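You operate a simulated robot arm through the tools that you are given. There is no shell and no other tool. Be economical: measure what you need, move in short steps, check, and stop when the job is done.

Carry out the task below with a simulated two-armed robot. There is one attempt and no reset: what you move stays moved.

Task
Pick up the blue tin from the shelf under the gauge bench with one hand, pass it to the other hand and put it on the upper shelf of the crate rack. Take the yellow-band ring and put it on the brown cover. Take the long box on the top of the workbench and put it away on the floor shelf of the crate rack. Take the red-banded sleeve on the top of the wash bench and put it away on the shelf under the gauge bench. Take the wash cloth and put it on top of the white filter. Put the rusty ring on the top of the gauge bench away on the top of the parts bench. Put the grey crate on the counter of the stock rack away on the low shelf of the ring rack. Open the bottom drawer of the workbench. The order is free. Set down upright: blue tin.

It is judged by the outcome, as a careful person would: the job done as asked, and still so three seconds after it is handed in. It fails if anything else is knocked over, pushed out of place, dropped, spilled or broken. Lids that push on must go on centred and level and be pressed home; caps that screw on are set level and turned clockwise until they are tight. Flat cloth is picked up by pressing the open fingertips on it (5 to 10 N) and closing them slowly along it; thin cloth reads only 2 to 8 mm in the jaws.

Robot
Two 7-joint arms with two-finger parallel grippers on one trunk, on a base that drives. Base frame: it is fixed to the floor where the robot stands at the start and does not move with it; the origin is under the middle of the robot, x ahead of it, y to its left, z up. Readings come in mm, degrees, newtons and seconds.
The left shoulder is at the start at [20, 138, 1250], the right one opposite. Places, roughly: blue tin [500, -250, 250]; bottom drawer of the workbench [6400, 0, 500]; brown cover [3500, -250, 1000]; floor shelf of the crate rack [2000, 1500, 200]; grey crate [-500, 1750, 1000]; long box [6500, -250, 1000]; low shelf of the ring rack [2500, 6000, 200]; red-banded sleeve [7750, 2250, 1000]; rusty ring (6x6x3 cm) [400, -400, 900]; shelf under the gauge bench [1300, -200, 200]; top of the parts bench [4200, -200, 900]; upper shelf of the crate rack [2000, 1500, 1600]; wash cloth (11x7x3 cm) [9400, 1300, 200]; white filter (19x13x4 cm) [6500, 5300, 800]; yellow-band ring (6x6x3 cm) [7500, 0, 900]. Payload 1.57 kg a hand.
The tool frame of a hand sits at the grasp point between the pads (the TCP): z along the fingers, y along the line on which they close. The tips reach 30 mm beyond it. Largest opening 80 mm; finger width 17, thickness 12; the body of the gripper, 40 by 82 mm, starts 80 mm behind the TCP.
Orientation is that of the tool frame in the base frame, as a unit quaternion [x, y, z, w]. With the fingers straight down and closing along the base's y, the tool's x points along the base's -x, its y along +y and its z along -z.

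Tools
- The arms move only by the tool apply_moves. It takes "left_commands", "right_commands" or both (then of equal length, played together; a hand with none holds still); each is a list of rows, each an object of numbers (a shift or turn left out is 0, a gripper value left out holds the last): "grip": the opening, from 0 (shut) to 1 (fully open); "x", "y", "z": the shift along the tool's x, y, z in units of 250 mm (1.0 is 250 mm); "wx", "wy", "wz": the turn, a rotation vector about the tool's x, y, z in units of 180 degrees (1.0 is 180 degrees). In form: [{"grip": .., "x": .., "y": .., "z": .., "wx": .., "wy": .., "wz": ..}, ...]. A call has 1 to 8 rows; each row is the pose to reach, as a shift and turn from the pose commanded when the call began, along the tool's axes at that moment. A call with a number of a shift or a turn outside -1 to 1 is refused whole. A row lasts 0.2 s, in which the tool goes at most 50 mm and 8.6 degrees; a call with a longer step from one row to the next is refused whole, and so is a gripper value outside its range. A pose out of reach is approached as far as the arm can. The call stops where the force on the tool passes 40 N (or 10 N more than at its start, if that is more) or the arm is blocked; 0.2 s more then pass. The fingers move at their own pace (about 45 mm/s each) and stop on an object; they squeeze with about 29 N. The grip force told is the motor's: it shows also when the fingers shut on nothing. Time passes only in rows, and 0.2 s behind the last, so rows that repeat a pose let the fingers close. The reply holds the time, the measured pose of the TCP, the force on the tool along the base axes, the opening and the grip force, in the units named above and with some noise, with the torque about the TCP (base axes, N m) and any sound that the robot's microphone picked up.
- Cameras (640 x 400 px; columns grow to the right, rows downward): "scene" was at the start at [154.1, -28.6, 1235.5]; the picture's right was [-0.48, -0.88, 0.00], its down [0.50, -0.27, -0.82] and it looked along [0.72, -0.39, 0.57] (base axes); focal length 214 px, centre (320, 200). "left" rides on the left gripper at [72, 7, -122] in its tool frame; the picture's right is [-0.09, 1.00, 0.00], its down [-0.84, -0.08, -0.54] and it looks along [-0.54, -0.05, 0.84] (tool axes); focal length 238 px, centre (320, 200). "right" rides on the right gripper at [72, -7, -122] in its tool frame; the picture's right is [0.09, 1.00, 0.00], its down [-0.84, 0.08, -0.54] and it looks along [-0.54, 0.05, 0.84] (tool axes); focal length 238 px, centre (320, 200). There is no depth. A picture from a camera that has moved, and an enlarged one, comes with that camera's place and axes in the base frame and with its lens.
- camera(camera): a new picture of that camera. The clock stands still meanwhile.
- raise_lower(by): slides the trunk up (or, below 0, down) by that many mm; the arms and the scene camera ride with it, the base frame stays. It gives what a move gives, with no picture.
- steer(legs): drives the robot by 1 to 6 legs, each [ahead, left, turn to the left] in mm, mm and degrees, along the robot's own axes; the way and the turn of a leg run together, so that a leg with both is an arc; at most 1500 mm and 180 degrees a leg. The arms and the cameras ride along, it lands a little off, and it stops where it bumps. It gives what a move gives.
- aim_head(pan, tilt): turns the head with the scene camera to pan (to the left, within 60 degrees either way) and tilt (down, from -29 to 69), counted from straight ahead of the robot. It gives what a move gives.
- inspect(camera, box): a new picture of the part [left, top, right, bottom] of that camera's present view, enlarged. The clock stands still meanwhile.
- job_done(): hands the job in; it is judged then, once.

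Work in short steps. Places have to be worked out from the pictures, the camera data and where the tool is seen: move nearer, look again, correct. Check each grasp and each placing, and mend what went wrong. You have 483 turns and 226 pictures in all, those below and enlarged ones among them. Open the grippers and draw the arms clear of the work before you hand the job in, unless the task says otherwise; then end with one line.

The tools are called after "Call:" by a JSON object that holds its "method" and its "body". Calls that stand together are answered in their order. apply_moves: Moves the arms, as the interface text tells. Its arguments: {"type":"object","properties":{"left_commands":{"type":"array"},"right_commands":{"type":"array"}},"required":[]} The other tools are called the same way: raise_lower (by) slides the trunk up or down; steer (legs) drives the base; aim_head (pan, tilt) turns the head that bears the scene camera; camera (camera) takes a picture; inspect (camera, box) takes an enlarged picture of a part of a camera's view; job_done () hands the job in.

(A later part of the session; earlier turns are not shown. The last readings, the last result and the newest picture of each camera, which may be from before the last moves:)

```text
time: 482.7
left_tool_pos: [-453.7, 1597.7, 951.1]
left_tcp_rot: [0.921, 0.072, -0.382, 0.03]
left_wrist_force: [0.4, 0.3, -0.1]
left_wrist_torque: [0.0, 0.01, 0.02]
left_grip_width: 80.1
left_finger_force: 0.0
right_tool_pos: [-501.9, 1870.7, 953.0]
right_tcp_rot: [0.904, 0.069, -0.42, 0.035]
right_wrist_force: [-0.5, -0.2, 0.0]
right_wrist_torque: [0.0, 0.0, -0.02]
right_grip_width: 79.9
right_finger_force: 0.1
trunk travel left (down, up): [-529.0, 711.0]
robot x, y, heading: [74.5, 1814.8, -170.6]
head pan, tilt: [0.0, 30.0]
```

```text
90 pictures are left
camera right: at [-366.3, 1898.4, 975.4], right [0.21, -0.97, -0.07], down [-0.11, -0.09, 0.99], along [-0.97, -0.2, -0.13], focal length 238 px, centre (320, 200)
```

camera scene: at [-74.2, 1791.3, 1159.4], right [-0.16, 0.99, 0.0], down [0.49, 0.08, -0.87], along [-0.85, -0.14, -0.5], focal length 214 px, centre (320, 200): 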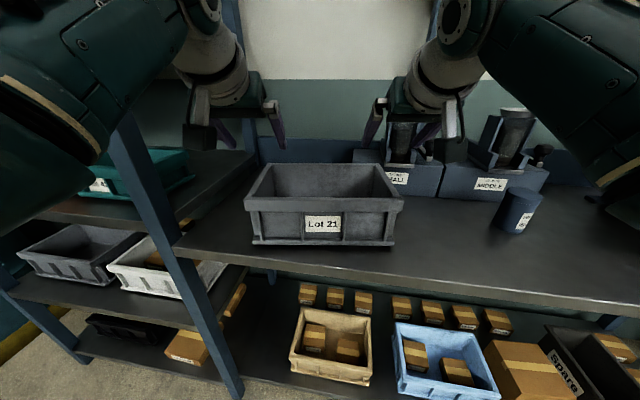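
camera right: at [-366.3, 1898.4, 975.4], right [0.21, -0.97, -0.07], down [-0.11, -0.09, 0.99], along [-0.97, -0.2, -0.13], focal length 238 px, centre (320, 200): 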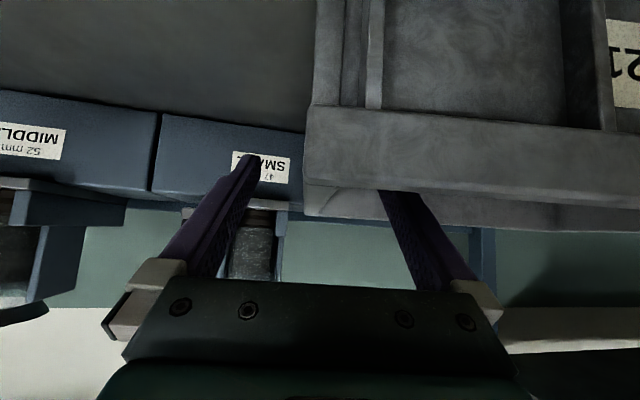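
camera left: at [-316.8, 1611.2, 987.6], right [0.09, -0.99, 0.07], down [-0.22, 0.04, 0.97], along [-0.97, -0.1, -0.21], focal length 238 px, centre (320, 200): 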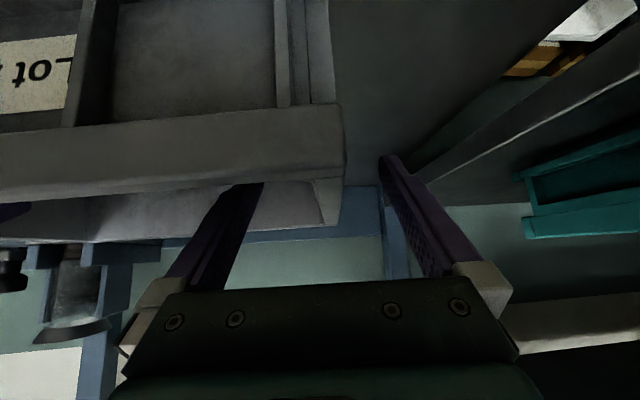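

Inner fingers are inside, outer fingers outside on both ends. I close both hands together.

Call:
{"method": "apply_moves", "body": {"left_commands": [{"grip": 0.8}, {"grip": 0.6}, {"grip": 0.4}, {"grip": 0.2}, {"grip": 0.05}, {"grip": 0.0}], "right_commands": [{"grip": 0.8}, {"grip": 0.6}, {"grip": 0.4}, {"grip": 0.2}, {"grip": 0.05}, {"grip": 0.0}]}}

Call:
{"method": "camera", "body": {"camera": "scene"}}

```text
time: 484.1
left_tool_pos: [-453.6, 1593.0, 951.9]
left_tcp_rot: [0.921, 0.074, -0.381, 0.035]
left_wrist_force: [6.6, -25.5, 2.6]
left_wrist_torque: [0.22, 0.04, -0.56]
left_grip_width: 15.3
left_finger_force: 18.9
right_tool_pos: [-503.1, 1873.0, 952.7]
right_tcp_rot: [0.904, 0.068, -0.421, 0.033]
right_wrist_force: [-2.7, 23.4, 1.4]
right_wrist_torque: [-0.12, -0.06, 0.35]
right_grip_width: 15.0
right_finger_force: 19.6
trunk travel left (down, up): [-529.0, 711.0]
robot x, y, heading: [74.1, 1818.8, -170.5]
head pan, tilt: [0.0, 30.0]
```

```text
89 pictures are left
camera scene: at [-110.8, 1785.0, 1044.3], right [-0.16, 0.99, 0.0], down [0.49, 0.08, -0.87], along [-0.85, -0.14, -0.5], focal length 214 px, centre (320, 200)
```

scene: 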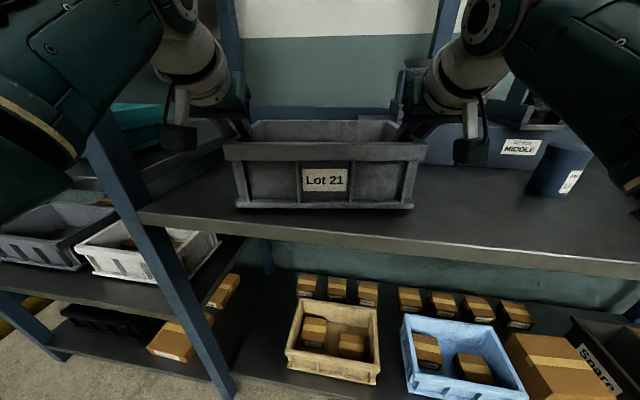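

Both grip the walls (15 mm). I relieve the squeeze slightly and lift with the trunk.

Call:
{"method": "apply_moves", "body": {"left_commands": [{"y": 0.016}, {"y": 0.016}], "right_commands": [{"y": -0.01}, {"y": -0.01}]}}

Call:
{"method": "raise_lower", "body": {"by": 100}}

Call:
{"method": "camera", "body": {"camera": "scene"}}

```text
time: 484.7
left_tool_pos: [-453.5, 1594.1, 952.3]
left_tcp_rot: [0.921, 0.072, -0.382, 0.031]
left_wrist_force: [8.3, -15.7, 1.0]
left_wrist_torque: [0.47, 0.21, -0.8]
left_grip_width: 14.9
left_finger_force: 28.5
right_tool_pos: [-503.3, 1873.3, 952.7]
right_tcp_rot: [0.904, 0.069, -0.421, 0.034]
right_wrist_force: [-8.2, 14.2, 0.3]
right_wrist_torque: [0.44, -0.37, -0.65]
right_grip_width: 15.1
right_finger_force: 29.4
trunk travel left (down, up): [-529.0, 711.0]
robot x, y, heading: [79.2, 1818.9, -170.7]
head pan, tilt: [0.0, 30.0]
```

```text
time: 486.0
left_tool_pos: [-452.8, 1594.0, 1053.5]
left_tcp_rot: [0.921, 0.073, -0.381, 0.031]
left_wrist_force: [8.5, -13.9, 0.2]
left_wrist_torque: [0.55, -0.24, -0.87]
left_grip_width: 15.2
left_finger_force: 29.2
right_tool_pos: [-502.2, 1873.5, 1051.1]
right_tcp_rot: [0.904, 0.07, -0.42, 0.034]
right_wrist_force: [-6.7, 13.3, -6.6]
right_wrist_torque: [0.37, 0.23, -0.65]
right_grip_width: 15.1
right_finger_force: 28.9
trunk travel left (down, up): [-629.0, 611.0]
robot x, y, heading: [75.0, 1816.8, -170.3]
head pan, tilt: [0.0, 30.0]
```

```text
88 pictures are left
camera scene: at [-110.4, 1785.4, 1144.1], right [-0.16, 0.99, 0.0], down [0.49, 0.08, -0.87], along [-0.85, -0.14, -0.5], focal length 214 px, centre (320, 200)
```

scene: 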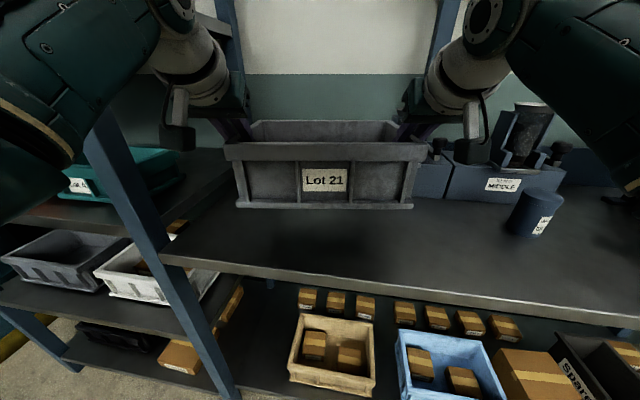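

Crate lifted level and light. I back away and turn north to see the way to the ring rack.

Call:
{"method": "steer", "body": {"legs": [[-620, 0, 0], [0, 0, -100]]}}

Call:
{"method": "raise_lower", "body": {"by": 100}}

Call:
{"method": "aim_head", "body": {"pan": -20, "tilt": 12}}

Call:
{"method": "camera", "body": {"camera": "scene"}}

```text
time: 493.7
left_tool_pos: [570.9, 2477.0, 1052.6]
left_tcp_rot: [-0.642, 0.665, 0.266, 0.275]
left_wrist_force: [-14.5, -4.0, -0.2]
left_wrist_torque: [-0.27, -0.46, -0.81]
left_grip_width: 14.6
left_finger_force: 29.3
right_tool_pos: [854.1, 2470.2, 1052.8]
right_tcp_rot: [-0.628, 0.654, 0.293, 0.302]
right_wrist_force: [13.4, 3.9, -6.1]
right_wrist_torque: [0.01, -0.36, -0.62]
right_grip_width: 15.0
right_finger_force: 29.0
trunk travel left (down, up): [-629.0, 611.0]
robot x, y, heading: [685.3, 1916.4, 88.4]
head pan, tilt: [0.0, 30.0]
```

```text
time: 495.1
left_tool_pos: [570.6, 2476.9, 1152.2]
left_tcp_rot: [-0.642, 0.665, 0.265, 0.275]
left_wrist_force: [0.1, -6.2, 1.0]
left_wrist_torque: [-0.31, -0.64, -1.0]
left_grip_width: 15.3
left_finger_force: 29.1
right_tool_pos: [854.2, 2471.4, 1152.5]
right_tcp_rot: [-0.627, 0.654, 0.293, 0.304]
right_wrist_force: [0.4, 6.2, -6.7]
right_wrist_torque: [0.12, -0.41, -0.64]
right_grip_width: 14.9
right_finger_force: 29.0
trunk travel left (down, up): [-729.0, 511.0]
robot x, y, heading: [689.6, 1914.4, 88.1]
head pan, tilt: [0.0, 30.0]
```

```text
time: 495.9
left_tool_pos: [570.2, 2477.0, 1151.4]
left_tcp_rot: [-0.642, 0.665, 0.266, 0.275]
left_wrist_force: [-1.4, -5.3, 0.7]
left_wrist_torque: [-0.14, -0.56, -0.94]
left_grip_width: 15.0
left_finger_force: 29.0
right_tool_pos: [854.9, 2471.7, 1151.7]
right_tcp_rot: [-0.628, 0.654, 0.294, 0.303]
right_wrist_force: [1.1, 4.4, -6.4]
right_wrist_torque: [-0.08, -0.35, -0.57]
right_grip_width: 14.9
right_finger_force: 28.9
trunk travel left (down, up): [-729.0, 511.0]
robot x, y, heading: [687.4, 1916.2, 88.3]
head pan, tilt: [-20.0, 12.0]
```

```text
87 pictures are left
camera scene: at [726.2, 2101.7, 1273.2], right [0.93, -0.37, 0.0], down [-0.08, -0.19, -0.98], along [0.36, 0.91, -0.21], focal length 214 px, centre (320, 200)
```

scene: 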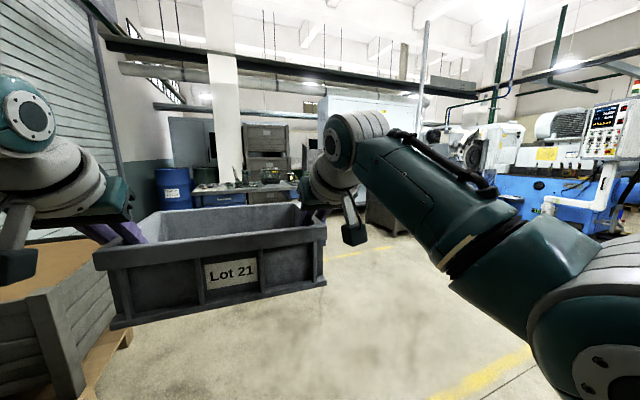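

The way north is open. I drive to about (1400, 3450), then look again.

Call:
{"method": "steer", "body": {"legs": [[700, 0, 1.7], [0, -720, 0], [850, 0, 0]]}}

Call:
{"method": "camera", "body": {"camera": "scene"}}

```text
time: 507.4
left_tool_pos: [1279.4, 4032.3, 1153.5]
left_tcp_rot: [-0.651, 0.657, 0.269, 0.27]
left_wrist_force: [0.1, -4.3, 0.1]
left_wrist_torque: [-0.1, -0.61, -0.93]
left_grip_width: 15.0
left_finger_force: 28.7
right_tool_pos: [1563.0, 4035.3, 1152.5]
right_tcp_rot: [-0.637, 0.645, 0.298, 0.299]
right_wrist_force: [1.1, 5.4, -5.9]
right_wrist_torque: [-0.14, -0.37, -0.52]
right_grip_width: 15.1
right_finger_force: 28.4
trunk travel left (down, up): [-729.0, 511.0]
robot x, y, heading: [1408.7, 3475.0, 89.7]
head pan, tilt: [-20.0, 12.0]
```

```text
86 pictures are left
camera scene: at [1444.9, 3661.9, 1273.3], right [0.94, -0.34, 0.0], down [-0.07, -0.2, -0.98], along [0.34, 0.92, -0.21], focal length 214 px, centre (320, 200)
```

scene: 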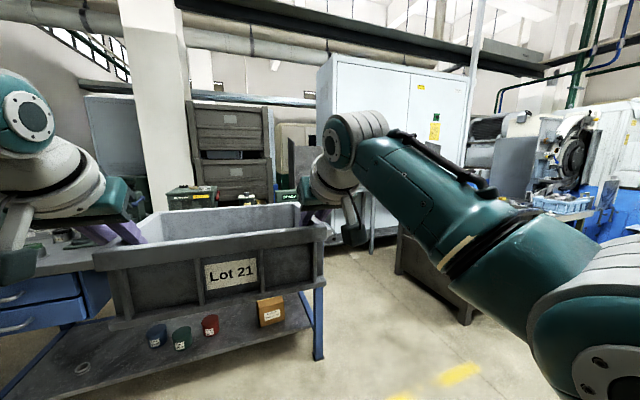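

A bench stands ahead; the ring rack must be further right. I shift right along the open floor and look straight.

Call:
{"method": "steer", "body": {"legs": [[0, -950, 0], [300, 0, 0]]}}

Call:
{"method": "aim_head", "body": {"pan": 0, "tilt": 15}}

Call:
{"method": "camera", "body": {"camera": "scene"}}

```text
time: 514.1
left_tool_pos: [2261.2, 4331.5, 1152.7]
left_tcp_rot: [-0.65, 0.657, 0.269, 0.271]
left_wrist_force: [-0.6, -4.7, -0.3]
left_wrist_torque: [-0.31, -0.5, -0.89]
left_grip_width: 14.8
left_finger_force: 29.1
right_tool_pos: [2544.7, 4334.8, 1152.0]
right_tcp_rot: [-0.636, 0.646, 0.297, 0.299]
right_wrist_force: [0.0, 4.9, -5.8]
right_wrist_torque: [0.09, -0.29, -0.46]
right_grip_width: 15.0
right_finger_force: 29.0
trunk travel left (down, up): [-729.0, 511.0]
robot x, y, heading: [2392.3, 3778.9, 90.1]
head pan, tilt: [-20.0, 12.0]
```

```text
time: 515.0
left_tool_pos: [2260.6, 4332.5, 1151.7]
left_tcp_rot: [-0.65, 0.656, 0.27, 0.271]
left_wrist_force: [0.4, -4.7, -0.4]
left_wrist_torque: [-0.19, -0.51, -0.91]
left_grip_width: 14.9
left_finger_force: 29.0
right_tool_pos: [2545.9, 4333.6, 1150.1]
right_tcp_rot: [-0.637, 0.646, 0.297, 0.299]
right_wrist_force: [-0.5, 4.8, -4.9]
right_wrist_torque: [-0.03, -0.23, -0.43]
right_grip_width: 14.8
right_finger_force: 28.2
trunk travel left (down, up): [-729.0, 511.0]
robot x, y, heading: [2391.0, 3775.1, 89.6]
head pan, tilt: [0.0, 15.0]
```

```text
85 pictures are left
camera scene: at [2394.9, 3967.3, 1268.4], right [1.0, 0.0, 0.0], down [0.0, -0.26, -0.97], along [0.0, 0.97, -0.26], focal length 214 px, centre (320, 200)
```

scene: 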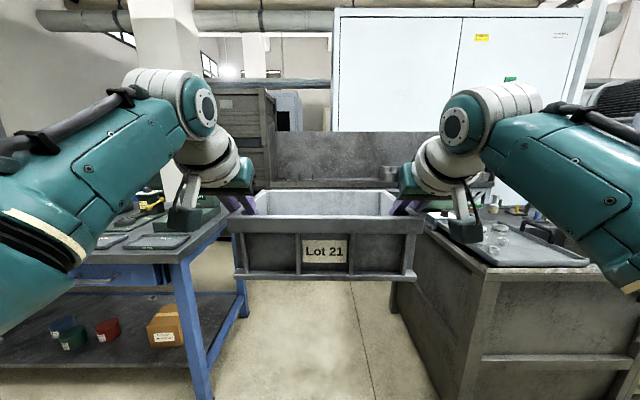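

I use the left hand camera, which looks ahead below the arm level.

Call:
{"method": "camera", "body": {"camera": "left"}}

```text
84 pictures are left
camera left: at [2253.0, 4193.9, 1187.1], right [-1.0, 0.07, 0.07], down [0.08, 0.21, 0.97], along [0.06, 0.97, -0.21], focal length 238 px, centre (320, 200)
```

left: 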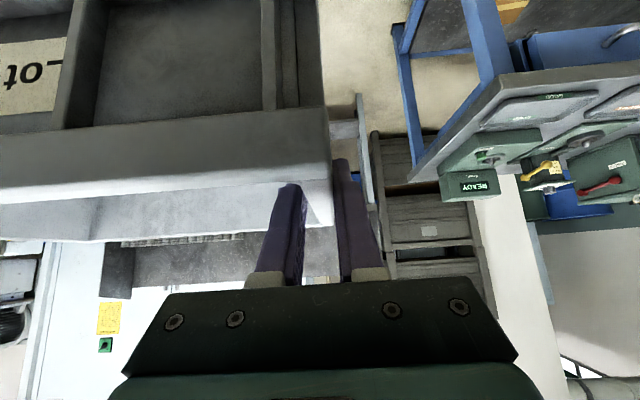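

The gap between the left bench (x<1800) and right cabinet (x>2900) is free. I drive on 700 mm and lower the trunk so the camera can see the rack's low shelf over the crate.

Call:
{"method": "steer", "body": {"legs": [[700, 0, 0]]}}

Call:
{"method": "raise_lower", "body": {"by": -400}}

Call:
{"method": "raise_lower", "body": {"by": -200}}

Call:
{"method": "camera", "body": {"camera": "scene"}}

```text
time: 518.9
left_tool_pos: [2244.9, 5036.2, 1151.0]
left_tcp_rot: [0.657, -0.65, -0.272, -0.268]
left_wrist_force: [0.6, -5.4, -0.4]
left_wrist_torque: [-0.11, -0.53, -0.85]
left_grip_width: 14.7
left_finger_force: 29.1
right_tool_pos: [2530.1, 5043.3, 1151.6]
right_tcp_rot: [0.644, -0.639, -0.3, -0.295]
right_wrist_force: [-0.2, 4.9, -5.7]
right_wrist_torque: [-0.13, -0.23, -0.44]
right_grip_width: 14.9
right_finger_force: 29.2
trunk travel left (down, up): [-729.0, 511.0]
robot x, y, heading: [2389.0, 4480.1, 90.9]
head pan, tilt: [0.0, 15.0]
```

```text
time: 522.7
left_tool_pos: [2244.1, 5035.1, 751.8]
left_tcp_rot: [0.658, -0.649, -0.273, -0.267]
left_wrist_force: [0.1, -4.0, 0.2]
left_wrist_torque: [-0.1, -0.47, -0.83]
left_grip_width: 14.8
left_finger_force: 28.9
right_tool_pos: [2529.7, 5042.1, 750.9]
right_tcp_rot: [0.643, -0.639, -0.3, -0.295]
right_wrist_force: [-0.2, 3.9, -5.3]
right_wrist_torque: [-0.13, -0.16, -0.4]
right_grip_width: 14.9
right_finger_force: 29.4
trunk travel left (down, up): [-329.0, 911.0]
robot x, y, heading: [2386.5, 4482.4, 90.7]
head pan, tilt: [0.0, 15.0]
```

```text
time: 524.9
left_tool_pos: [2245.4, 5035.1, 552.5]
left_tcp_rot: [0.657, -0.65, -0.272, -0.268]
left_wrist_force: [0.2, -4.2, -0.6]
left_wrist_torque: [-0.04, -0.49, -0.79]
left_grip_width: 14.8
left_finger_force: 28.7
right_tool_pos: [2530.7, 5044.1, 552.2]
right_tcp_rot: [0.644, -0.639, -0.3, -0.295]
right_wrist_force: [0.0, 4.6, -4.8]
right_wrist_torque: [-0.1, -0.2, -0.36]
right_grip_width: 14.8
right_finger_force: 28.9
trunk travel left (down, up): [-129.0, 1111.0]
robot x, y, heading: [2389.0, 4482.9, 91.1]
head pan, tilt: [0.0, 15.0]
```

```text
83 pictures are left
camera scene: at [2386.4, 4673.4, 668.4], right [1.0, 0.02, 0.0], down [0.0, -0.26, -0.97], along [-0.02, 0.97, -0.26], focal length 214 px, centre (320, 200)
```

scene: 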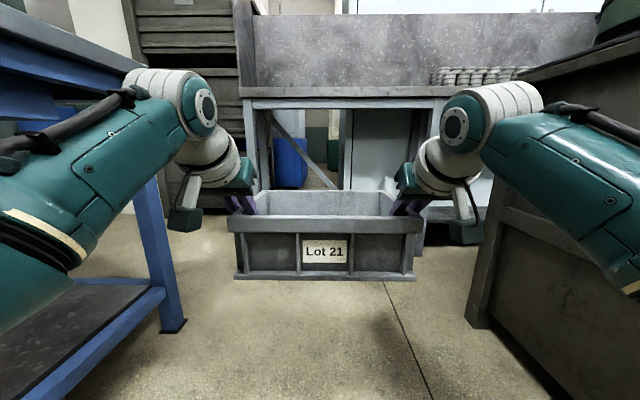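

I see the ring rack: grey frame ahead (front y≈5870). To view its low shelf and prepare insertion I bring both hands together 80 mm back and 200 mm down.

Call:
{"method": "apply_moves", "body": {"left_commands": [{"x": 0.099, "z": 0.042}, {"x": 0.198, "z": 0.085}, {"x": 0.296, "z": 0.127}, {"x": 0.395, "z": 0.17}, {"x": 0.494, "z": 0.212}, {"x": 0.593, "z": 0.254}, {"x": 0.691, "z": 0.297}, {"x": 0.79, "z": 0.339}], "right_commands": [{"x": 0.102, "z": 0.034}, {"x": 0.2045, "z": 0.067}, {"x": 0.307, "z": 0.101}, {"x": 0.409, "z": 0.1345}, {"x": 0.511, "z": 0.168}, {"x": 0.6135, "z": 0.202}, {"x": 0.716, "z": 0.235}, {"x": 0.818, "z": 0.269}]}}

Call:
{"method": "camera", "body": {"camera": "scene"}}

```text
time: 526.6
left_tool_pos: [2243.8, 4954.1, 350.6]
left_tcp_rot: [0.657, -0.65, -0.272, -0.266]
left_wrist_force: [-9.8, -8.0, 2.1]
left_wrist_torque: [-0.06, -0.57, -1.22]
left_grip_width: 15.5
left_finger_force: 28.7
right_tool_pos: [2530.7, 4959.6, 353.3]
right_tcp_rot: [0.644, -0.639, -0.3, -0.295]
right_wrist_force: [10.1, 8.4, -7.8]
right_wrist_torque: [-0.09, -0.66, -1.25]
right_grip_width: 15.4
right_finger_force: 28.6
trunk travel left (down, up): [-129.0, 1111.0]
robot x, y, heading: [2385.5, 4482.6, 90.8]
head pan, tilt: [0.0, 15.0]
```

```text
82 pictures are left
camera scene: at [2386.4, 4672.3, 668.2], right [1.0, 0.02, 0.0], down [0.0, -0.26, -0.97], along [-0.02, 0.97, -0.26], focal length 214 px, centre (320, 200)
```

scene: 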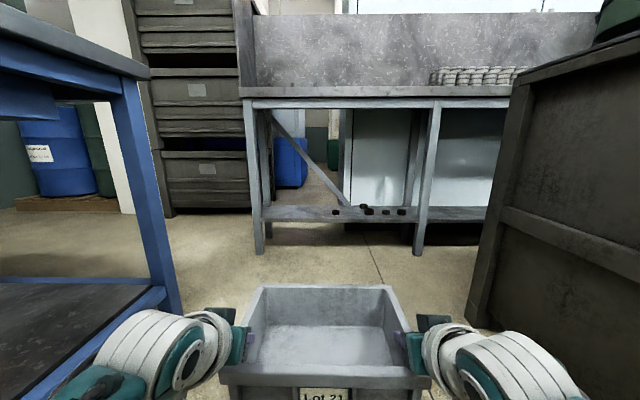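

The low shelf surface is z≈220, front y≈5868, legs at x≈1990 and 2966; the left part (x 2030–2440) is free. I set the arms a little further ahead and up, lower the trunk, and align at x≈2235.

Call:
{"method": "apply_moves", "body": {"left_commands": [{"x": -0.094, "z": -0.019}, {"x": -0.188, "z": -0.038}, {"x": -0.283, "z": -0.057}, {"x": -0.377, "z": -0.075}, {"x": -0.471, "z": -0.094}, {"x": -0.565, "z": -0.113}], "right_commands": [{"x": -0.0955, "z": -0.0105}, {"x": -0.191, "z": -0.021}, {"x": -0.287, "z": -0.032}, {"x": -0.382, "z": -0.042}, {"x": -0.478, "z": -0.053}, {"x": -0.573, "z": -0.063}]}}

Call:
{"method": "raise_lower", "body": {"by": -120}}

Call:
{"method": "steer", "body": {"legs": [[0, 152, -0.8], [600, 0, 0]]}}

Call:
{"method": "camera", "body": {"camera": "scene"}}

```text
time: 528.0
left_tool_pos: [2245.1, 5037.2, 471.8]
left_tcp_rot: [0.657, -0.65, -0.272, -0.267]
left_wrist_force: [-8.8, -4.5, -2.1]
left_wrist_torque: [-0.17, -0.14, -0.72]
left_grip_width: 14.8
left_finger_force: 29.2
right_tool_pos: [2529.7, 5044.8, 471.6]
right_tcp_rot: [0.643, -0.64, -0.299, -0.297]
right_wrist_force: [8.7, 4.2, -2.4]
right_wrist_torque: [-0.05, 0.03, -0.4]
right_grip_width: 14.9
right_finger_force: 29.3
trunk travel left (down, up): [-129.0, 1111.0]
robot x, y, heading: [2386.5, 4480.3, 90.9]
head pan, tilt: [0.0, 15.0]
```

```text
time: 529.5
left_tool_pos: [2245.3, 5035.4, 352.7]
left_tcp_rot: [0.657, -0.65, -0.273, -0.269]
left_wrist_force: [-8.6, -4.8, -2.3]
left_wrist_torque: [-0.29, -0.2, -0.79]
left_grip_width: 14.5
left_finger_force: 29.3
right_tool_pos: [2529.4, 5042.6, 349.6]
right_tcp_rot: [0.643, -0.64, -0.3, -0.295]
right_wrist_force: [8.6, 4.3, -3.9]
right_wrist_torque: [0.02, 0.04, -0.46]
right_grip_width: 14.7
right_finger_force: 28.5
trunk travel left (down, up): [-9.0, 1231.0]
robot x, y, heading: [2389.4, 4479.8, 90.9]
head pan, tilt: [0.0, 15.0]
```

```text
time: 533.9
left_tool_pos: [2107.8, 5637.9, 351.4]
left_tcp_rot: [-0.649, 0.658, 0.268, 0.272]
left_wrist_force: [-6.8, -4.3, -2.8]
left_wrist_torque: [-0.03, -0.14, -0.75]
left_grip_width: 14.7
left_finger_force: 29.1
right_tool_pos: [2393.3, 5638.9, 349.5]
right_tcp_rot: [-0.637, 0.646, 0.296, 0.298]
right_wrist_force: [7.9, 3.9, -3.0]
right_wrist_torque: [-0.12, 0.03, -0.34]
right_grip_width: 15.1
right_finger_force: 28.5
trunk travel left (down, up): [-9.0, 1231.0]
robot x, y, heading: [2237.6, 5086.0, 89.8]
head pan, tilt: [0.0, 15.0]
```

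```text
81 pictures are left
camera scene: at [2241.7, 5273.1, 548.1], right [1.0, -0.01, 0.0], down [0.0, -0.26, -0.97], along [0.01, 0.97, -0.26], focal length 214 px, centre (320, 200)
```

scene: 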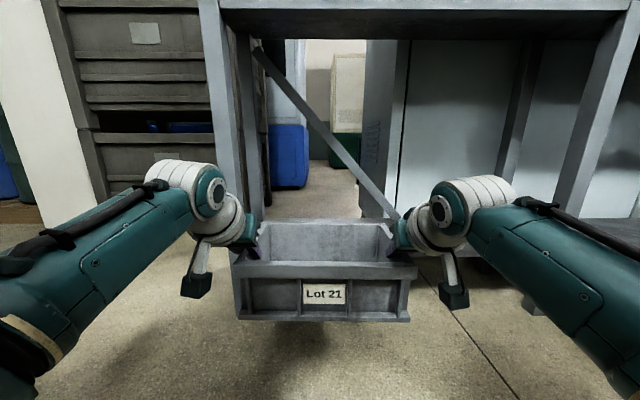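

Clearances look fine (leg at x≈2000, hand's outer side ≈2060). I drive 345 mm ahead, with the crate about 55 mm above the shelf.

Call:
{"method": "steer", "body": {"legs": [[345, 0, 0]]}}

Call:
{"method": "camera", "body": {"camera": "scene"}}

```text
time: 535.5
left_tool_pos: [2124.3, 5779.5, 347.0]
left_tcp_rot: [-0.655, 0.657, 0.262, 0.268]
left_wrist_force: [-3.9, -57.2, 46.8]
left_wrist_torque: [-3.17, 0.76, 1.66]
left_grip_width: 15.1
left_finger_force: 29.0
right_tool_pos: [2408.9, 5782.2, 354.6]
right_tcp_rot: [-0.633, 0.649, 0.298, 0.299]
right_wrist_force: [13.3, -54.1, 42.0]
right_wrist_torque: [-2.84, 3.04, 3.22]
right_grip_width: 15.4
right_finger_force: 29.1
trunk travel left (down, up): [-9.0, 1231.0]
robot x, y, heading: [2239.5, 5253.8, 89.8]
head pan, tilt: [0.0, 15.0]
stopped in leg 1: the force on the tool passed its limit at 166 N (the readings are from after the stop); the commanded pose is now the measured one
```

```text
80 pictures are left
camera scene: at [2257.1, 5416.9, 544.7], right [1.0, -0.01, 0.01], down [0.01, -0.28, -0.96], along [0.01, 0.96, -0.28], focal length 214 px, centre (320, 200)
```

scene: 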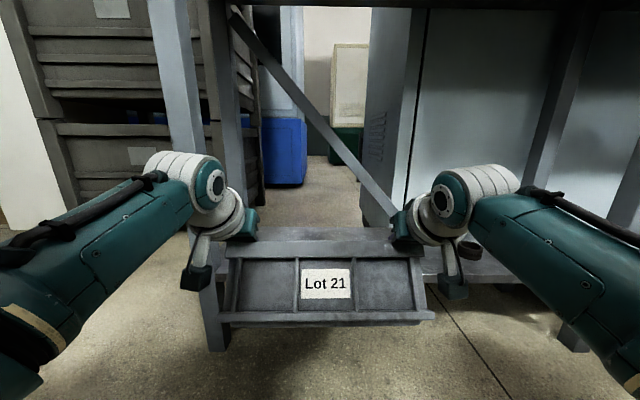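

The crate front struck the shelf lip (shelf top seems ≈270). I back off 120 mm and check the crate in the hands.

Call:
{"method": "steer", "body": {"legs": [[-120, 0, 0]]}}

Call:
{"method": "camera", "body": {"camera": "scene"}}

```text
time: 536.3
left_tool_pos: [2124.6, 5779.6, 348.6]
left_tcp_rot: [-0.654, 0.657, 0.261, 0.268]
left_wrist_force: [0.2, -18.0, 8.3]
left_wrist_torque: [-0.95, 0.48, 0.88]
left_grip_width: 14.9
left_finger_force: 28.8
right_tool_pos: [2409.6, 5783.4, 356.5]
right_tcp_rot: [-0.633, 0.648, 0.299, 0.299]
right_wrist_force: [6.8, -18.0, 8.7]
right_wrist_torque: [-1.38, 1.33, 2.18]
right_grip_width: 15.0
right_finger_force: 29.0
trunk travel left (down, up): [-9.0, 1231.0]
robot x, y, heading: [2241.6, 5235.0, 89.5]
head pan, tilt: [0.0, 15.0]
stopped in leg 1: the robot was blocked; the commanded pose is now the measured one
```

```text
79 pictures are left
camera scene: at [2257.3, 5417.3, 545.9], right [1.0, -0.01, 0.01], down [0.01, -0.27, -0.96], along [0.01, 0.96, -0.27], focal length 214 px, centre (320, 200)
```

scene: 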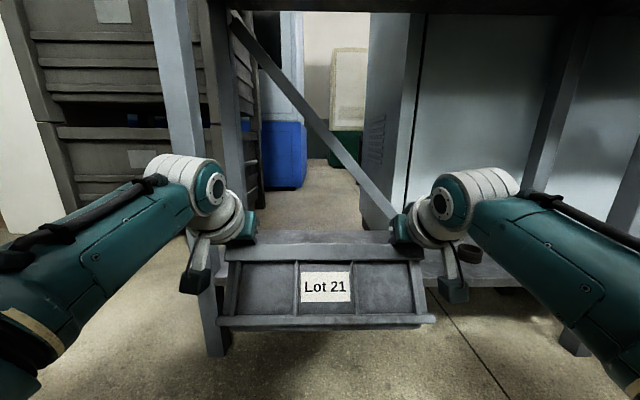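

Something resists backing. I raise the trunk 40 mm first to free the crate from the lip and read the forces.

Call:
{"method": "raise_lower", "body": {"by": 40}}

Call:
{"method": "camera", "body": {"camera": "left"}}

Call:
{"method": "camera", "body": {"camera": "scene"}}

```text
time: 537.1
left_tool_pos: [2121.4, 5798.5, 398.7]
left_tcp_rot: [-0.652, 0.655, 0.267, 0.272]
left_wrist_force: [-1.0, 9.6, -9.0]
left_wrist_torque: [-0.28, 0.56, 0.86]
left_grip_width: 14.7
left_finger_force: 29.2
right_tool_pos: [2406.1, 5801.4, 402.8]
right_tcp_rot: [-0.632, 0.645, 0.305, 0.303]
right_wrist_force: [0.9, -8.1, 3.5]
right_wrist_torque: [0.28, 1.15, 1.71]
right_grip_width: 15.0
right_finger_force: 29.2
trunk travel left (down, up): [-49.0, 1191.0]
robot x, y, heading: [2242.2, 5236.7, 89.4]
head pan, tilt: [0.0, 15.0]
```

```text
78 pictures are left
camera left: at [2114.4, 5661.2, 432.4], right [-1.0, 0.07, 0.06], down [0.08, 0.21, 0.97], along [0.06, 0.97, -0.22], focal length 238 px, centre (320, 200)
```

left: 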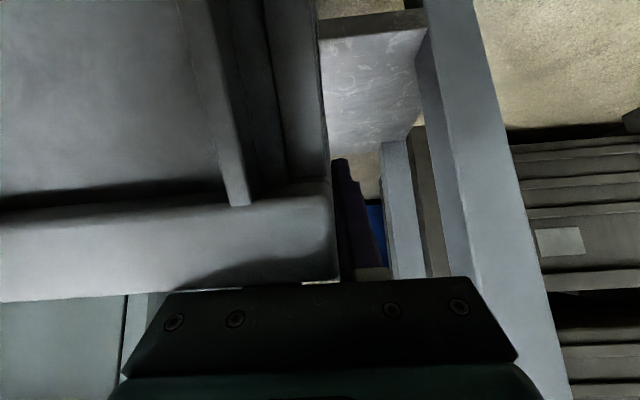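

```text
77 pictures are left
camera scene: at [2255.1, 5433.3, 589.7], right [1.0, -0.01, 0.01], down [0.01, -0.26, -0.97], along [0.01, 0.97, -0.26], focal length 214 px, centre (320, 200)
```

scene: 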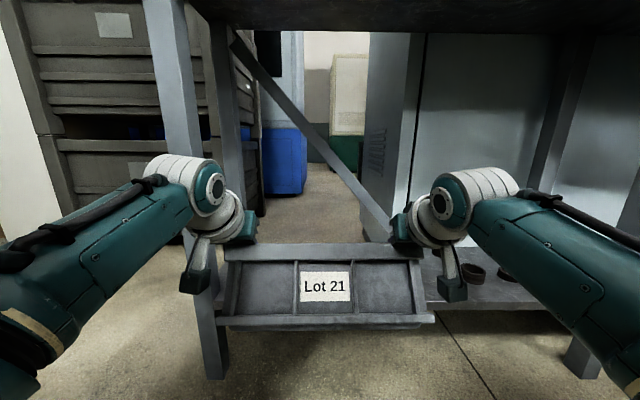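

The crate has pitched in the grip (bottom toward me), but since its centre is below the grip, setting it down will level it. I raise 45 mm more and drive in over the shelf.

Call:
{"method": "raise_lower", "body": {"by": 45}}

Call:
{"method": "steer", "body": {"legs": [[100, 0, 0]]}}

Call:
{"method": "camera", "body": {"camera": "scene"}}

```text
time: 538.2
left_tool_pos: [2122.4, 5796.4, 411.1]
left_tcp_rot: [-0.654, 0.655, 0.266, 0.27]
left_wrist_force: [0.8, 4.3, -5.2]
left_wrist_torque: [0.06, 0.17, 0.36]
left_grip_width: 14.9
left_finger_force: 28.7
right_tool_pos: [2407.6, 5800.2, 418.8]
right_tcp_rot: [-0.632, 0.646, 0.303, 0.303]
right_wrist_force: [1.9, -4.0, -0.1]
right_wrist_torque: [0.08, 0.53, 0.93]
right_grip_width: 14.8
right_finger_force: 28.9
trunk travel left (down, up): [-65.0, 1175.0]
robot x, y, heading: [2240.1, 5238.8, 89.6]
head pan, tilt: [0.0, 15.0]
stopped: the arm was blocked; the commanded pose is now the measured one
```

```text
time: 539.3
left_tool_pos: [2125.2, 5901.2, 413.0]
left_tcp_rot: [-0.652, 0.655, 0.266, 0.273]
left_wrist_force: [-0.1, 0.1, -0.8]
left_wrist_torque: [0.0, 0.02, 0.0]
left_grip_width: 0.0
left_finger_force: 21.4
right_tool_pos: [2411.2, 5904.4, 420.5]
right_tcp_rot: [-0.631, 0.646, 0.302, 0.304]
right_wrist_force: [0.2, 0.4, 0.1]
right_wrist_torque: [-0.01, 0.0, -0.01]
right_grip_width: 0.0
right_finger_force: 21.4
trunk travel left (down, up): [-65.0, 1175.0]
robot x, y, heading: [2240.9, 5341.9, 89.3]
head pan, tilt: [0.0, 15.0]
```

```text
76 pictures are left
camera scene: at [2258.2, 5536.2, 605.5], right [1.0, -0.01, 0.01], down [0.01, -0.26, -0.97], along [0.01, 0.97, -0.26], focal length 214 px, centre (320, 200)
```

scene: 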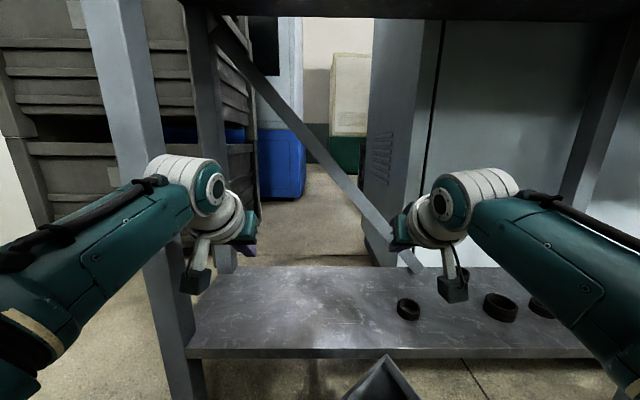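

The crate slipped out when it caught at the shelf and fell to the floor in front. I open the hands, raise, back off and look at it.

Call:
{"method": "raise_lower", "body": {"by": 150}}

Call:
{"method": "steer", "body": {"legs": [[-500, 0, 0]]}}

Call:
{"method": "aim_head", "body": {"pan": 0, "tilt": 35}}

Call:
{"method": "camera", "body": {"camera": "scene"}}

```text
time: 541.3
left_tool_pos: [2127.2, 5903.0, 413.2]
left_tcp_rot: [-0.652, 0.655, 0.265, 0.274]
left_wrist_force: [-1.0, -0.1, -0.6]
left_wrist_torque: [0.0, -0.01, 0.01]
left_grip_width: 0.0
left_finger_force: 21.7
right_tool_pos: [2411.7, 5904.1, 420.4]
right_tcp_rot: [-0.631, 0.646, 0.303, 0.305]
right_wrist_force: [-0.4, 0.2, 0.3]
right_wrist_torque: [-0.01, 0.02, 0.04]
right_grip_width: 0.0
right_finger_force: 21.5
trunk travel left (down, up): [-66.0, 1174.0]
robot x, y, heading: [2238.1, 5339.5, 89.3]
head pan, tilt: [0.0, 15.0]
stopped: the arm was blocked; the commanded pose is now the measured one
```

```text
time: 542.6
left_tool_pos: [2125.8, 5794.4, 410.6]
left_tcp_rot: [-0.651, 0.657, 0.266, 0.272]
left_wrist_force: [-0.3, 0.4, -0.4]
left_wrist_torque: [-0.01, 0.0, -0.03]
left_grip_width: 0.2
left_finger_force: 21.5
right_tool_pos: [2409.3, 5795.5, 416.2]
right_tcp_rot: [-0.629, 0.648, 0.302, 0.304]
right_wrist_force: [0.2, -0.7, -0.3]
right_wrist_torque: [-0.02, 0.01, 0.0]
right_grip_width: 0.2
right_finger_force: 21.3
trunk travel left (down, up): [-66.0, 1174.0]
robot x, y, heading: [2240.8, 5235.5, 89.2]
head pan, tilt: [0.0, 15.0]
stopped in leg 1: the robot was blocked; the commanded pose is now the measured one
```

```text
time: 543.5
left_tool_pos: [2124.7, 5794.6, 410.4]
left_tcp_rot: [-0.65, 0.657, 0.266, 0.272]
left_wrist_force: [-0.2, -0.5, 0.4]
left_wrist_torque: [-0.02, 0.0, 0.03]
left_grip_width: 0.0
left_finger_force: 20.9
right_tool_pos: [2411.0, 5795.9, 417.9]
right_tcp_rot: [-0.63, 0.648, 0.303, 0.303]
right_wrist_force: [0.2, 0.5, -0.3]
right_wrist_torque: [-0.02, -0.02, 0.0]
right_grip_width: 0.0
right_finger_force: 21.7
trunk travel left (down, up): [-66.0, 1174.0]
robot x, y, heading: [2242.6, 5234.2, 89.3]
head pan, tilt: [0.0, 35.0]
```

```text
75 pictures are left
camera scene: at [2256.2, 5423.0, 571.3], right [1.0, -0.01, 0.01], down [0.0, -0.57, -0.82], along [0.02, 0.82, -0.57], focal length 214 px, centre (320, 200)
```

scene: 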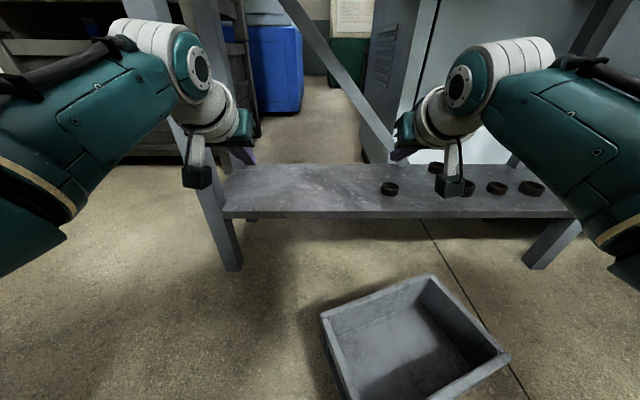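

The crate landed upright on the floor near (2455, 5650). My left elbow is evidently caught behind the blue bench's rear leg (blocked backing and raising). I shift right 90 mm, then back.

Call:
{"method": "steer", "body": {"legs": [[0, -90, 0], [-300, 0, 0]]}}

Call:
{"method": "aim_head", "body": {"pan": 45, "tilt": 20}}

Call:
{"method": "camera", "body": {"camera": "scene"}}

```text
time: 545.1
left_tool_pos: [2125.8, 5798.9, 413.8]
left_tcp_rot: [-0.643, 0.66, 0.275, 0.274]
left_wrist_force: [-0.3, 0.7, 0.1]
left_wrist_torque: [-0.03, -0.01, -0.03]
left_grip_width: 0.0
left_finger_force: 22.1
right_tool_pos: [2410.4, 5799.2, 417.3]
right_tcp_rot: [-0.621, 0.651, 0.311, 0.305]
right_wrist_force: [0.0, 0.1, -0.7]
right_wrist_torque: [-0.02, 0.01, 0.0]
right_grip_width: 0.2
right_finger_force: 21.4
trunk travel left (down, up): [-66.0, 1174.0]
robot x, y, heading: [2261.5, 5216.1, 89.1]
head pan, tilt: [0.0, 35.0]
stopped in leg 2: the robot was blocked; the commanded pose is now the measured one
```

```text
time: 546.2
left_tool_pos: [2124.2, 5800.7, 416.0]
left_tcp_rot: [-0.643, 0.66, 0.277, 0.273]
left_wrist_force: [-0.4, 1.1, -0.3]
left_wrist_torque: [-0.01, 0.0, -0.02]
left_grip_width: 0.3
left_finger_force: 21.2
right_tool_pos: [2409.2, 5800.9, 416.2]
right_tcp_rot: [-0.622, 0.649, 0.314, 0.305]
right_wrist_force: [0.5, -0.3, -0.1]
right_wrist_torque: [0.0, 0.0, -0.03]
right_grip_width: 0.0
right_finger_force: 21.2
trunk travel left (down, up): [-66.0, 1174.0]
robot x, y, heading: [2262.0, 5211.2, 88.8]
head pan, tilt: [45.0, 20.0]
```

```text
74 pictures are left
camera scene: at [2188.7, 5404.2, 590.2], right [0.72, 0.69, 0.01], down [0.23, -0.23, -0.95], along [-0.65, 0.68, -0.32], focal length 214 px, centre (320, 200)
```

scene: 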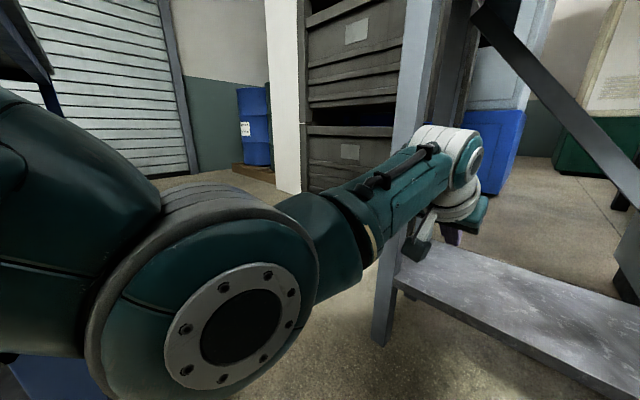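

Raising had been blocked too, so an elbow is likely up under the bench. I lower the trunk back by 57 mm and then back out.

Call:
{"method": "raise_lower", "body": {"by": -58}}

Call:
{"method": "steer", "body": {"legs": [[-150, 0, 0]]}}

Call:
{"method": "aim_head", "body": {"pan": 60, "tilt": 5}}

Call:
{"method": "camera", "body": {"camera": "scene"}}

```text
time: 547.2
left_tool_pos: [2140.5, 5767.1, 353.5]
left_tcp_rot: [-0.648, 0.66, 0.267, 0.27]
left_wrist_force: [0.3, -0.8, 0.5]
left_wrist_torque: [-0.01, 0.02, 0.04]
left_grip_width: 0.2
left_finger_force: 21.5
right_tool_pos: [2424.1, 5767.7, 359.1]
right_tcp_rot: [-0.627, 0.651, 0.304, 0.302]
right_wrist_force: [0.1, -0.9, 0.7]
right_wrist_torque: [0.02, -0.01, 0.01]
right_grip_width: 0.0
right_finger_force: 21.4
trunk travel left (down, up): [-8.0, 1232.0]
robot x, y, heading: [2263.7, 5213.8, 88.9]
head pan, tilt: [45.0, 20.0]
```

```text
time: 548.6
left_tool_pos: [2136.4, 5627.3, 357.6]
left_tcp_rot: [-0.646, 0.661, 0.268, 0.272]
left_wrist_force: [0.4, -0.1, 0.2]
left_wrist_torque: [0.0, -0.01, -0.02]
left_grip_width: 0.0
left_finger_force: 21.1
right_tool_pos: [2422.6, 5625.4, 361.3]
right_tcp_rot: [-0.625, 0.651, 0.305, 0.304]
right_wrist_force: [0.2, 0.2, -1.2]
right_wrist_torque: [-0.02, 0.0, -0.01]
right_grip_width: 0.0
right_finger_force: 21.2
trunk travel left (down, up): [-8.0, 1232.0]
robot x, y, heading: [2262.7, 5063.4, 88.6]
head pan, tilt: [45.0, 20.0]
```

```text
time: 549.4
left_tool_pos: [2136.1, 5623.5, 356.3]
left_tcp_rot: [-0.647, 0.661, 0.267, 0.271]
left_wrist_force: [0.5, 0.6, -0.5]
left_wrist_torque: [0.04, -0.03, 0.03]
left_grip_width: 0.2
left_finger_force: 21.6
right_tool_pos: [2421.4, 5622.7, 358.8]
right_tcp_rot: [-0.626, 0.651, 0.305, 0.302]
right_wrist_force: [-0.5, -0.8, -0.2]
right_wrist_torque: [0.02, 0.02, 0.02]
right_grip_width: 0.1
right_finger_force: 21.3
trunk travel left (down, up): [-8.0, 1232.0]
robot x, y, heading: [2256.9, 5063.3, 88.6]
head pan, tilt: [60.0, 5.0]
```

```text
73 pictures are left
camera scene: at [2185.3, 5209.9, 563.6], right [0.52, 0.85, 0.0], down [0.08, -0.05, -1.0], along [-0.85, 0.52, -0.09], focal length 214 px, centre (320, 200)
```

scene: 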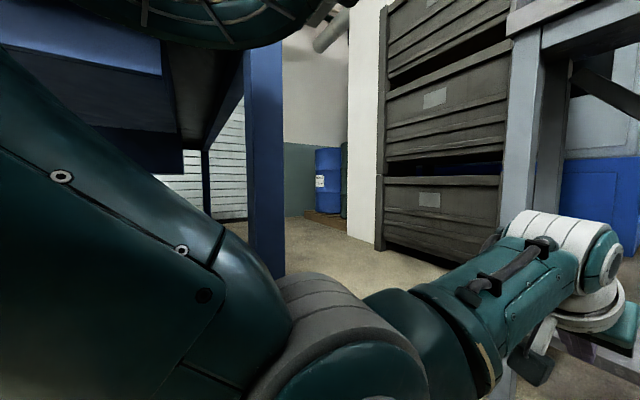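

Free now. The crate lies upright at centre ≈ (2445, 5622), rotated ≈21° relative to the rack. I'll shift right, lower the left fist and push the crate's near-left part northward to square it.

Call:
{"method": "steer", "body": {"legs": [[0, -205, 1.4]]}}

Call:
{"method": "apply_moves", "body": {"left_commands": [{"x": 0.13, "z": 0.025}, {"x": 0.26, "z": 0.05}, {"x": 0.39, "z": 0.075}, {"x": 0.52, "z": 0.1}, {"x": 0.64, "z": 0.123}]}}

Call:
{"method": "aim_head", "body": {"pan": 0, "tilt": 40}}

Call:
{"method": "camera", "body": {"camera": "scene"}}

```text
time: 551.0
left_tool_pos: [2325.4, 5618.0, 355.4]
left_tcp_rot: [-0.653, 0.655, 0.271, 0.268]
left_wrist_force: [0.2, -0.1, -0.2]
left_wrist_torque: [0.0, 0.0, -0.02]
left_grip_width: 0.0
left_finger_force: 22.0
right_tool_pos: [2609.4, 5623.2, 361.4]
right_tcp_rot: [-0.633, 0.645, 0.309, 0.298]
right_wrist_force: [-0.8, -0.1, 0.2]
right_wrist_torque: [0.02, -0.04, 0.0]
right_grip_width: 0.0
right_finger_force: 21.6
trunk travel left (down, up): [-8.0, 1232.0]
robot x, y, heading: [2462.7, 5061.6, 89.9]
head pan, tilt: [60.0, 5.0]
```

```text
time: 552.2
left_tool_pos: [2327.3, 5526.9, 222.1]
left_tcp_rot: [0.654, -0.653, -0.271, -0.268]
left_wrist_force: [0.5, -0.3, 0.1]
left_wrist_torque: [0.01, -0.03, -0.03]
left_grip_width: 0.1
left_finger_force: 21.8
right_tool_pos: [2613.3, 5622.7, 359.0]
right_tcp_rot: [-0.633, 0.645, 0.308, 0.299]
right_wrist_force: [-0.2, -0.6, -0.4]
right_wrist_torque: [0.02, 0.02, 0.01]
right_grip_width: 0.0
right_finger_force: 21.4
trunk travel left (down, up): [-8.0, 1232.0]
robot x, y, heading: [2465.6, 5059.6, 89.9]
head pan, tilt: [60.0, 5.0]
```

```text
time: 553.5
left_tool_pos: [2328.2, 5527.8, 220.8]
left_tcp_rot: [-0.653, 0.655, 0.27, 0.268]
left_wrist_force: [-0.1, 0.2, -0.4]
left_wrist_torque: [0.01, -0.03, 0.01]
left_grip_width: 0.0
left_finger_force: 21.6
right_tool_pos: [2612.7, 5624.0, 360.6]
right_tcp_rot: [-0.633, 0.644, 0.308, 0.298]
right_wrist_force: [-0.3, 0.2, -0.5]
right_wrist_torque: [-0.01, -0.01, 0.04]
right_grip_width: 0.1
right_finger_force: 20.4
trunk travel left (down, up): [-8.0, 1232.0]
robot x, y, heading: [2460.3, 5058.3, 90.1]
head pan, tilt: [0.0, 40.0]
```

```text
72 pictures are left
camera scene: at [2464.8, 5245.4, 508.0], right [1.0, 0.0, 0.0], down [0.0, -0.64, -0.77], along [0.0, 0.77, -0.64], focal length 214 px, centre (320, 200)
```

scene: 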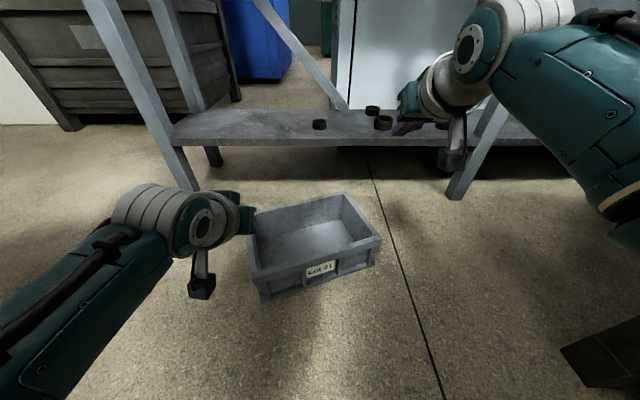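

The crate geometry is confirmed. I move the left fist behind its near wall's left part and down to z≈85.

Call:
{"method": "apply_moves", "body": {"left_commands": [{"x": 0.13, "y": -0.07, "z": -0.13}, {"x": 0.26, "y": -0.148, "z": -0.26}, {"x": 0.38, "y": -0.148, "z": -0.13}, {"x": 0.51, "y": -0.148, "z": 0.0}, {"x": 0.64, "y": -0.148, "z": 0.13}]}}

Call:
{"method": "camera", "body": {"camera": "scene"}}

```text
time: 554.9
left_tool_pos: [2304.9, 5436.7, 84.3]
left_tcp_rot: [-0.639, 0.669, 0.299, 0.235]
left_wrist_force: [-0.1, 0.1, 0.1]
left_wrist_torque: [0.01, 0.0, 0.03]
left_grip_width: 0.0
left_finger_force: 21.2
left hand out of reach, approached as far as the arm can: row 5
right_tool_pos: [2612.0, 5623.6, 360.2]
right_tcp_rot: [-0.632, 0.645, 0.308, 0.299]
right_wrist_force: [1.2, 0.5, -0.1]
right_wrist_torque: [0.02, -0.01, 0.0]
right_grip_width: 0.1
right_finger_force: 21.6
trunk travel left (down, up): [-8.0, 1232.0]
robot x, y, heading: [2463.4, 5062.3, 89.7]
head pan, tilt: [0.0, 40.0]
stopped in row 5 (left hand): the arm was blocked; the commanded pose is now the measured one
```

```text
71 pictures are left
camera scene: at [2465.3, 5245.6, 508.0], right [1.0, 0.0, 0.0], down [0.0, -0.64, -0.77], along [0.0, 0.77, -0.64], focal length 214 px, centre (320, 200)
```

scene: 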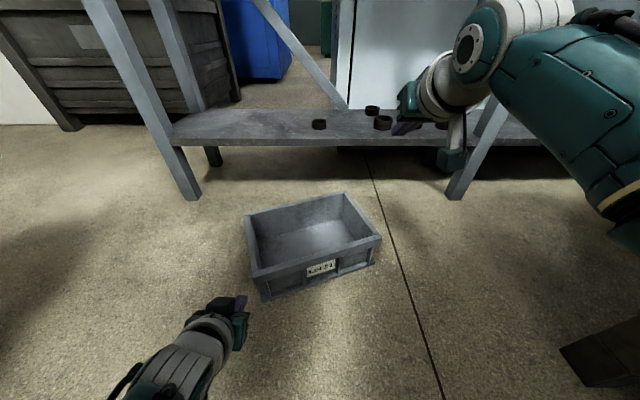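

I shift the base 60 mm right so the fist faces the near wall just inside its left corner, then push by driving forward 130 mm.

Call:
{"method": "steer", "body": {"legs": [[0, -62, 0], [130, 0, 0]]}}

Call:
{"method": "camera", "body": {"camera": "scene"}}

```text
time: 556.7
left_tool_pos: [2368.2, 5559.0, 82.7]
left_tcp_rot: [-0.639, 0.67, 0.297, 0.234]
left_wrist_force: [0.1, 0.1, -0.5]
left_wrist_torque: [0.02, 0.03, 0.03]
left_grip_width: 0.1
left_finger_force: 21.0
right_tool_pos: [2675.6, 5748.4, 359.1]
right_tcp_rot: [-0.633, 0.645, 0.307, 0.299]
right_wrist_force: [0.2, 0.0, -0.1]
right_wrist_torque: [0.02, 0.04, -0.02]
right_grip_width: 0.2
right_finger_force: 21.3
trunk travel left (down, up): [-8.0, 1232.0]
robot x, y, heading: [2522.1, 5186.7, 90.0]
head pan, tilt: [0.0, 40.0]
```

```text
70 pictures are left
camera scene: at [2527.6, 5370.2, 507.6], right [1.0, 0.0, 0.0], down [0.0, -0.64, -0.76], along [0.0, 0.76, -0.64], focal length 214 px, centre (320, 200)
```

scene: 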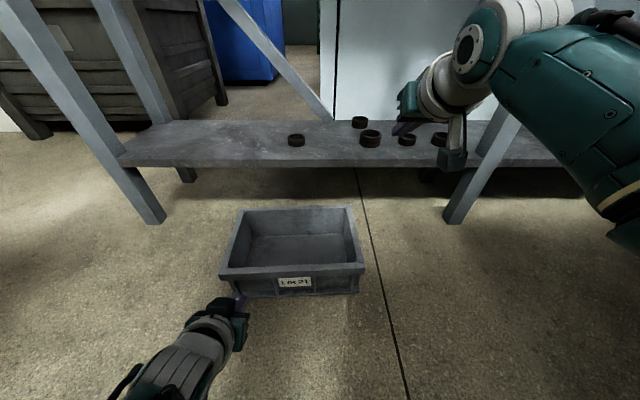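

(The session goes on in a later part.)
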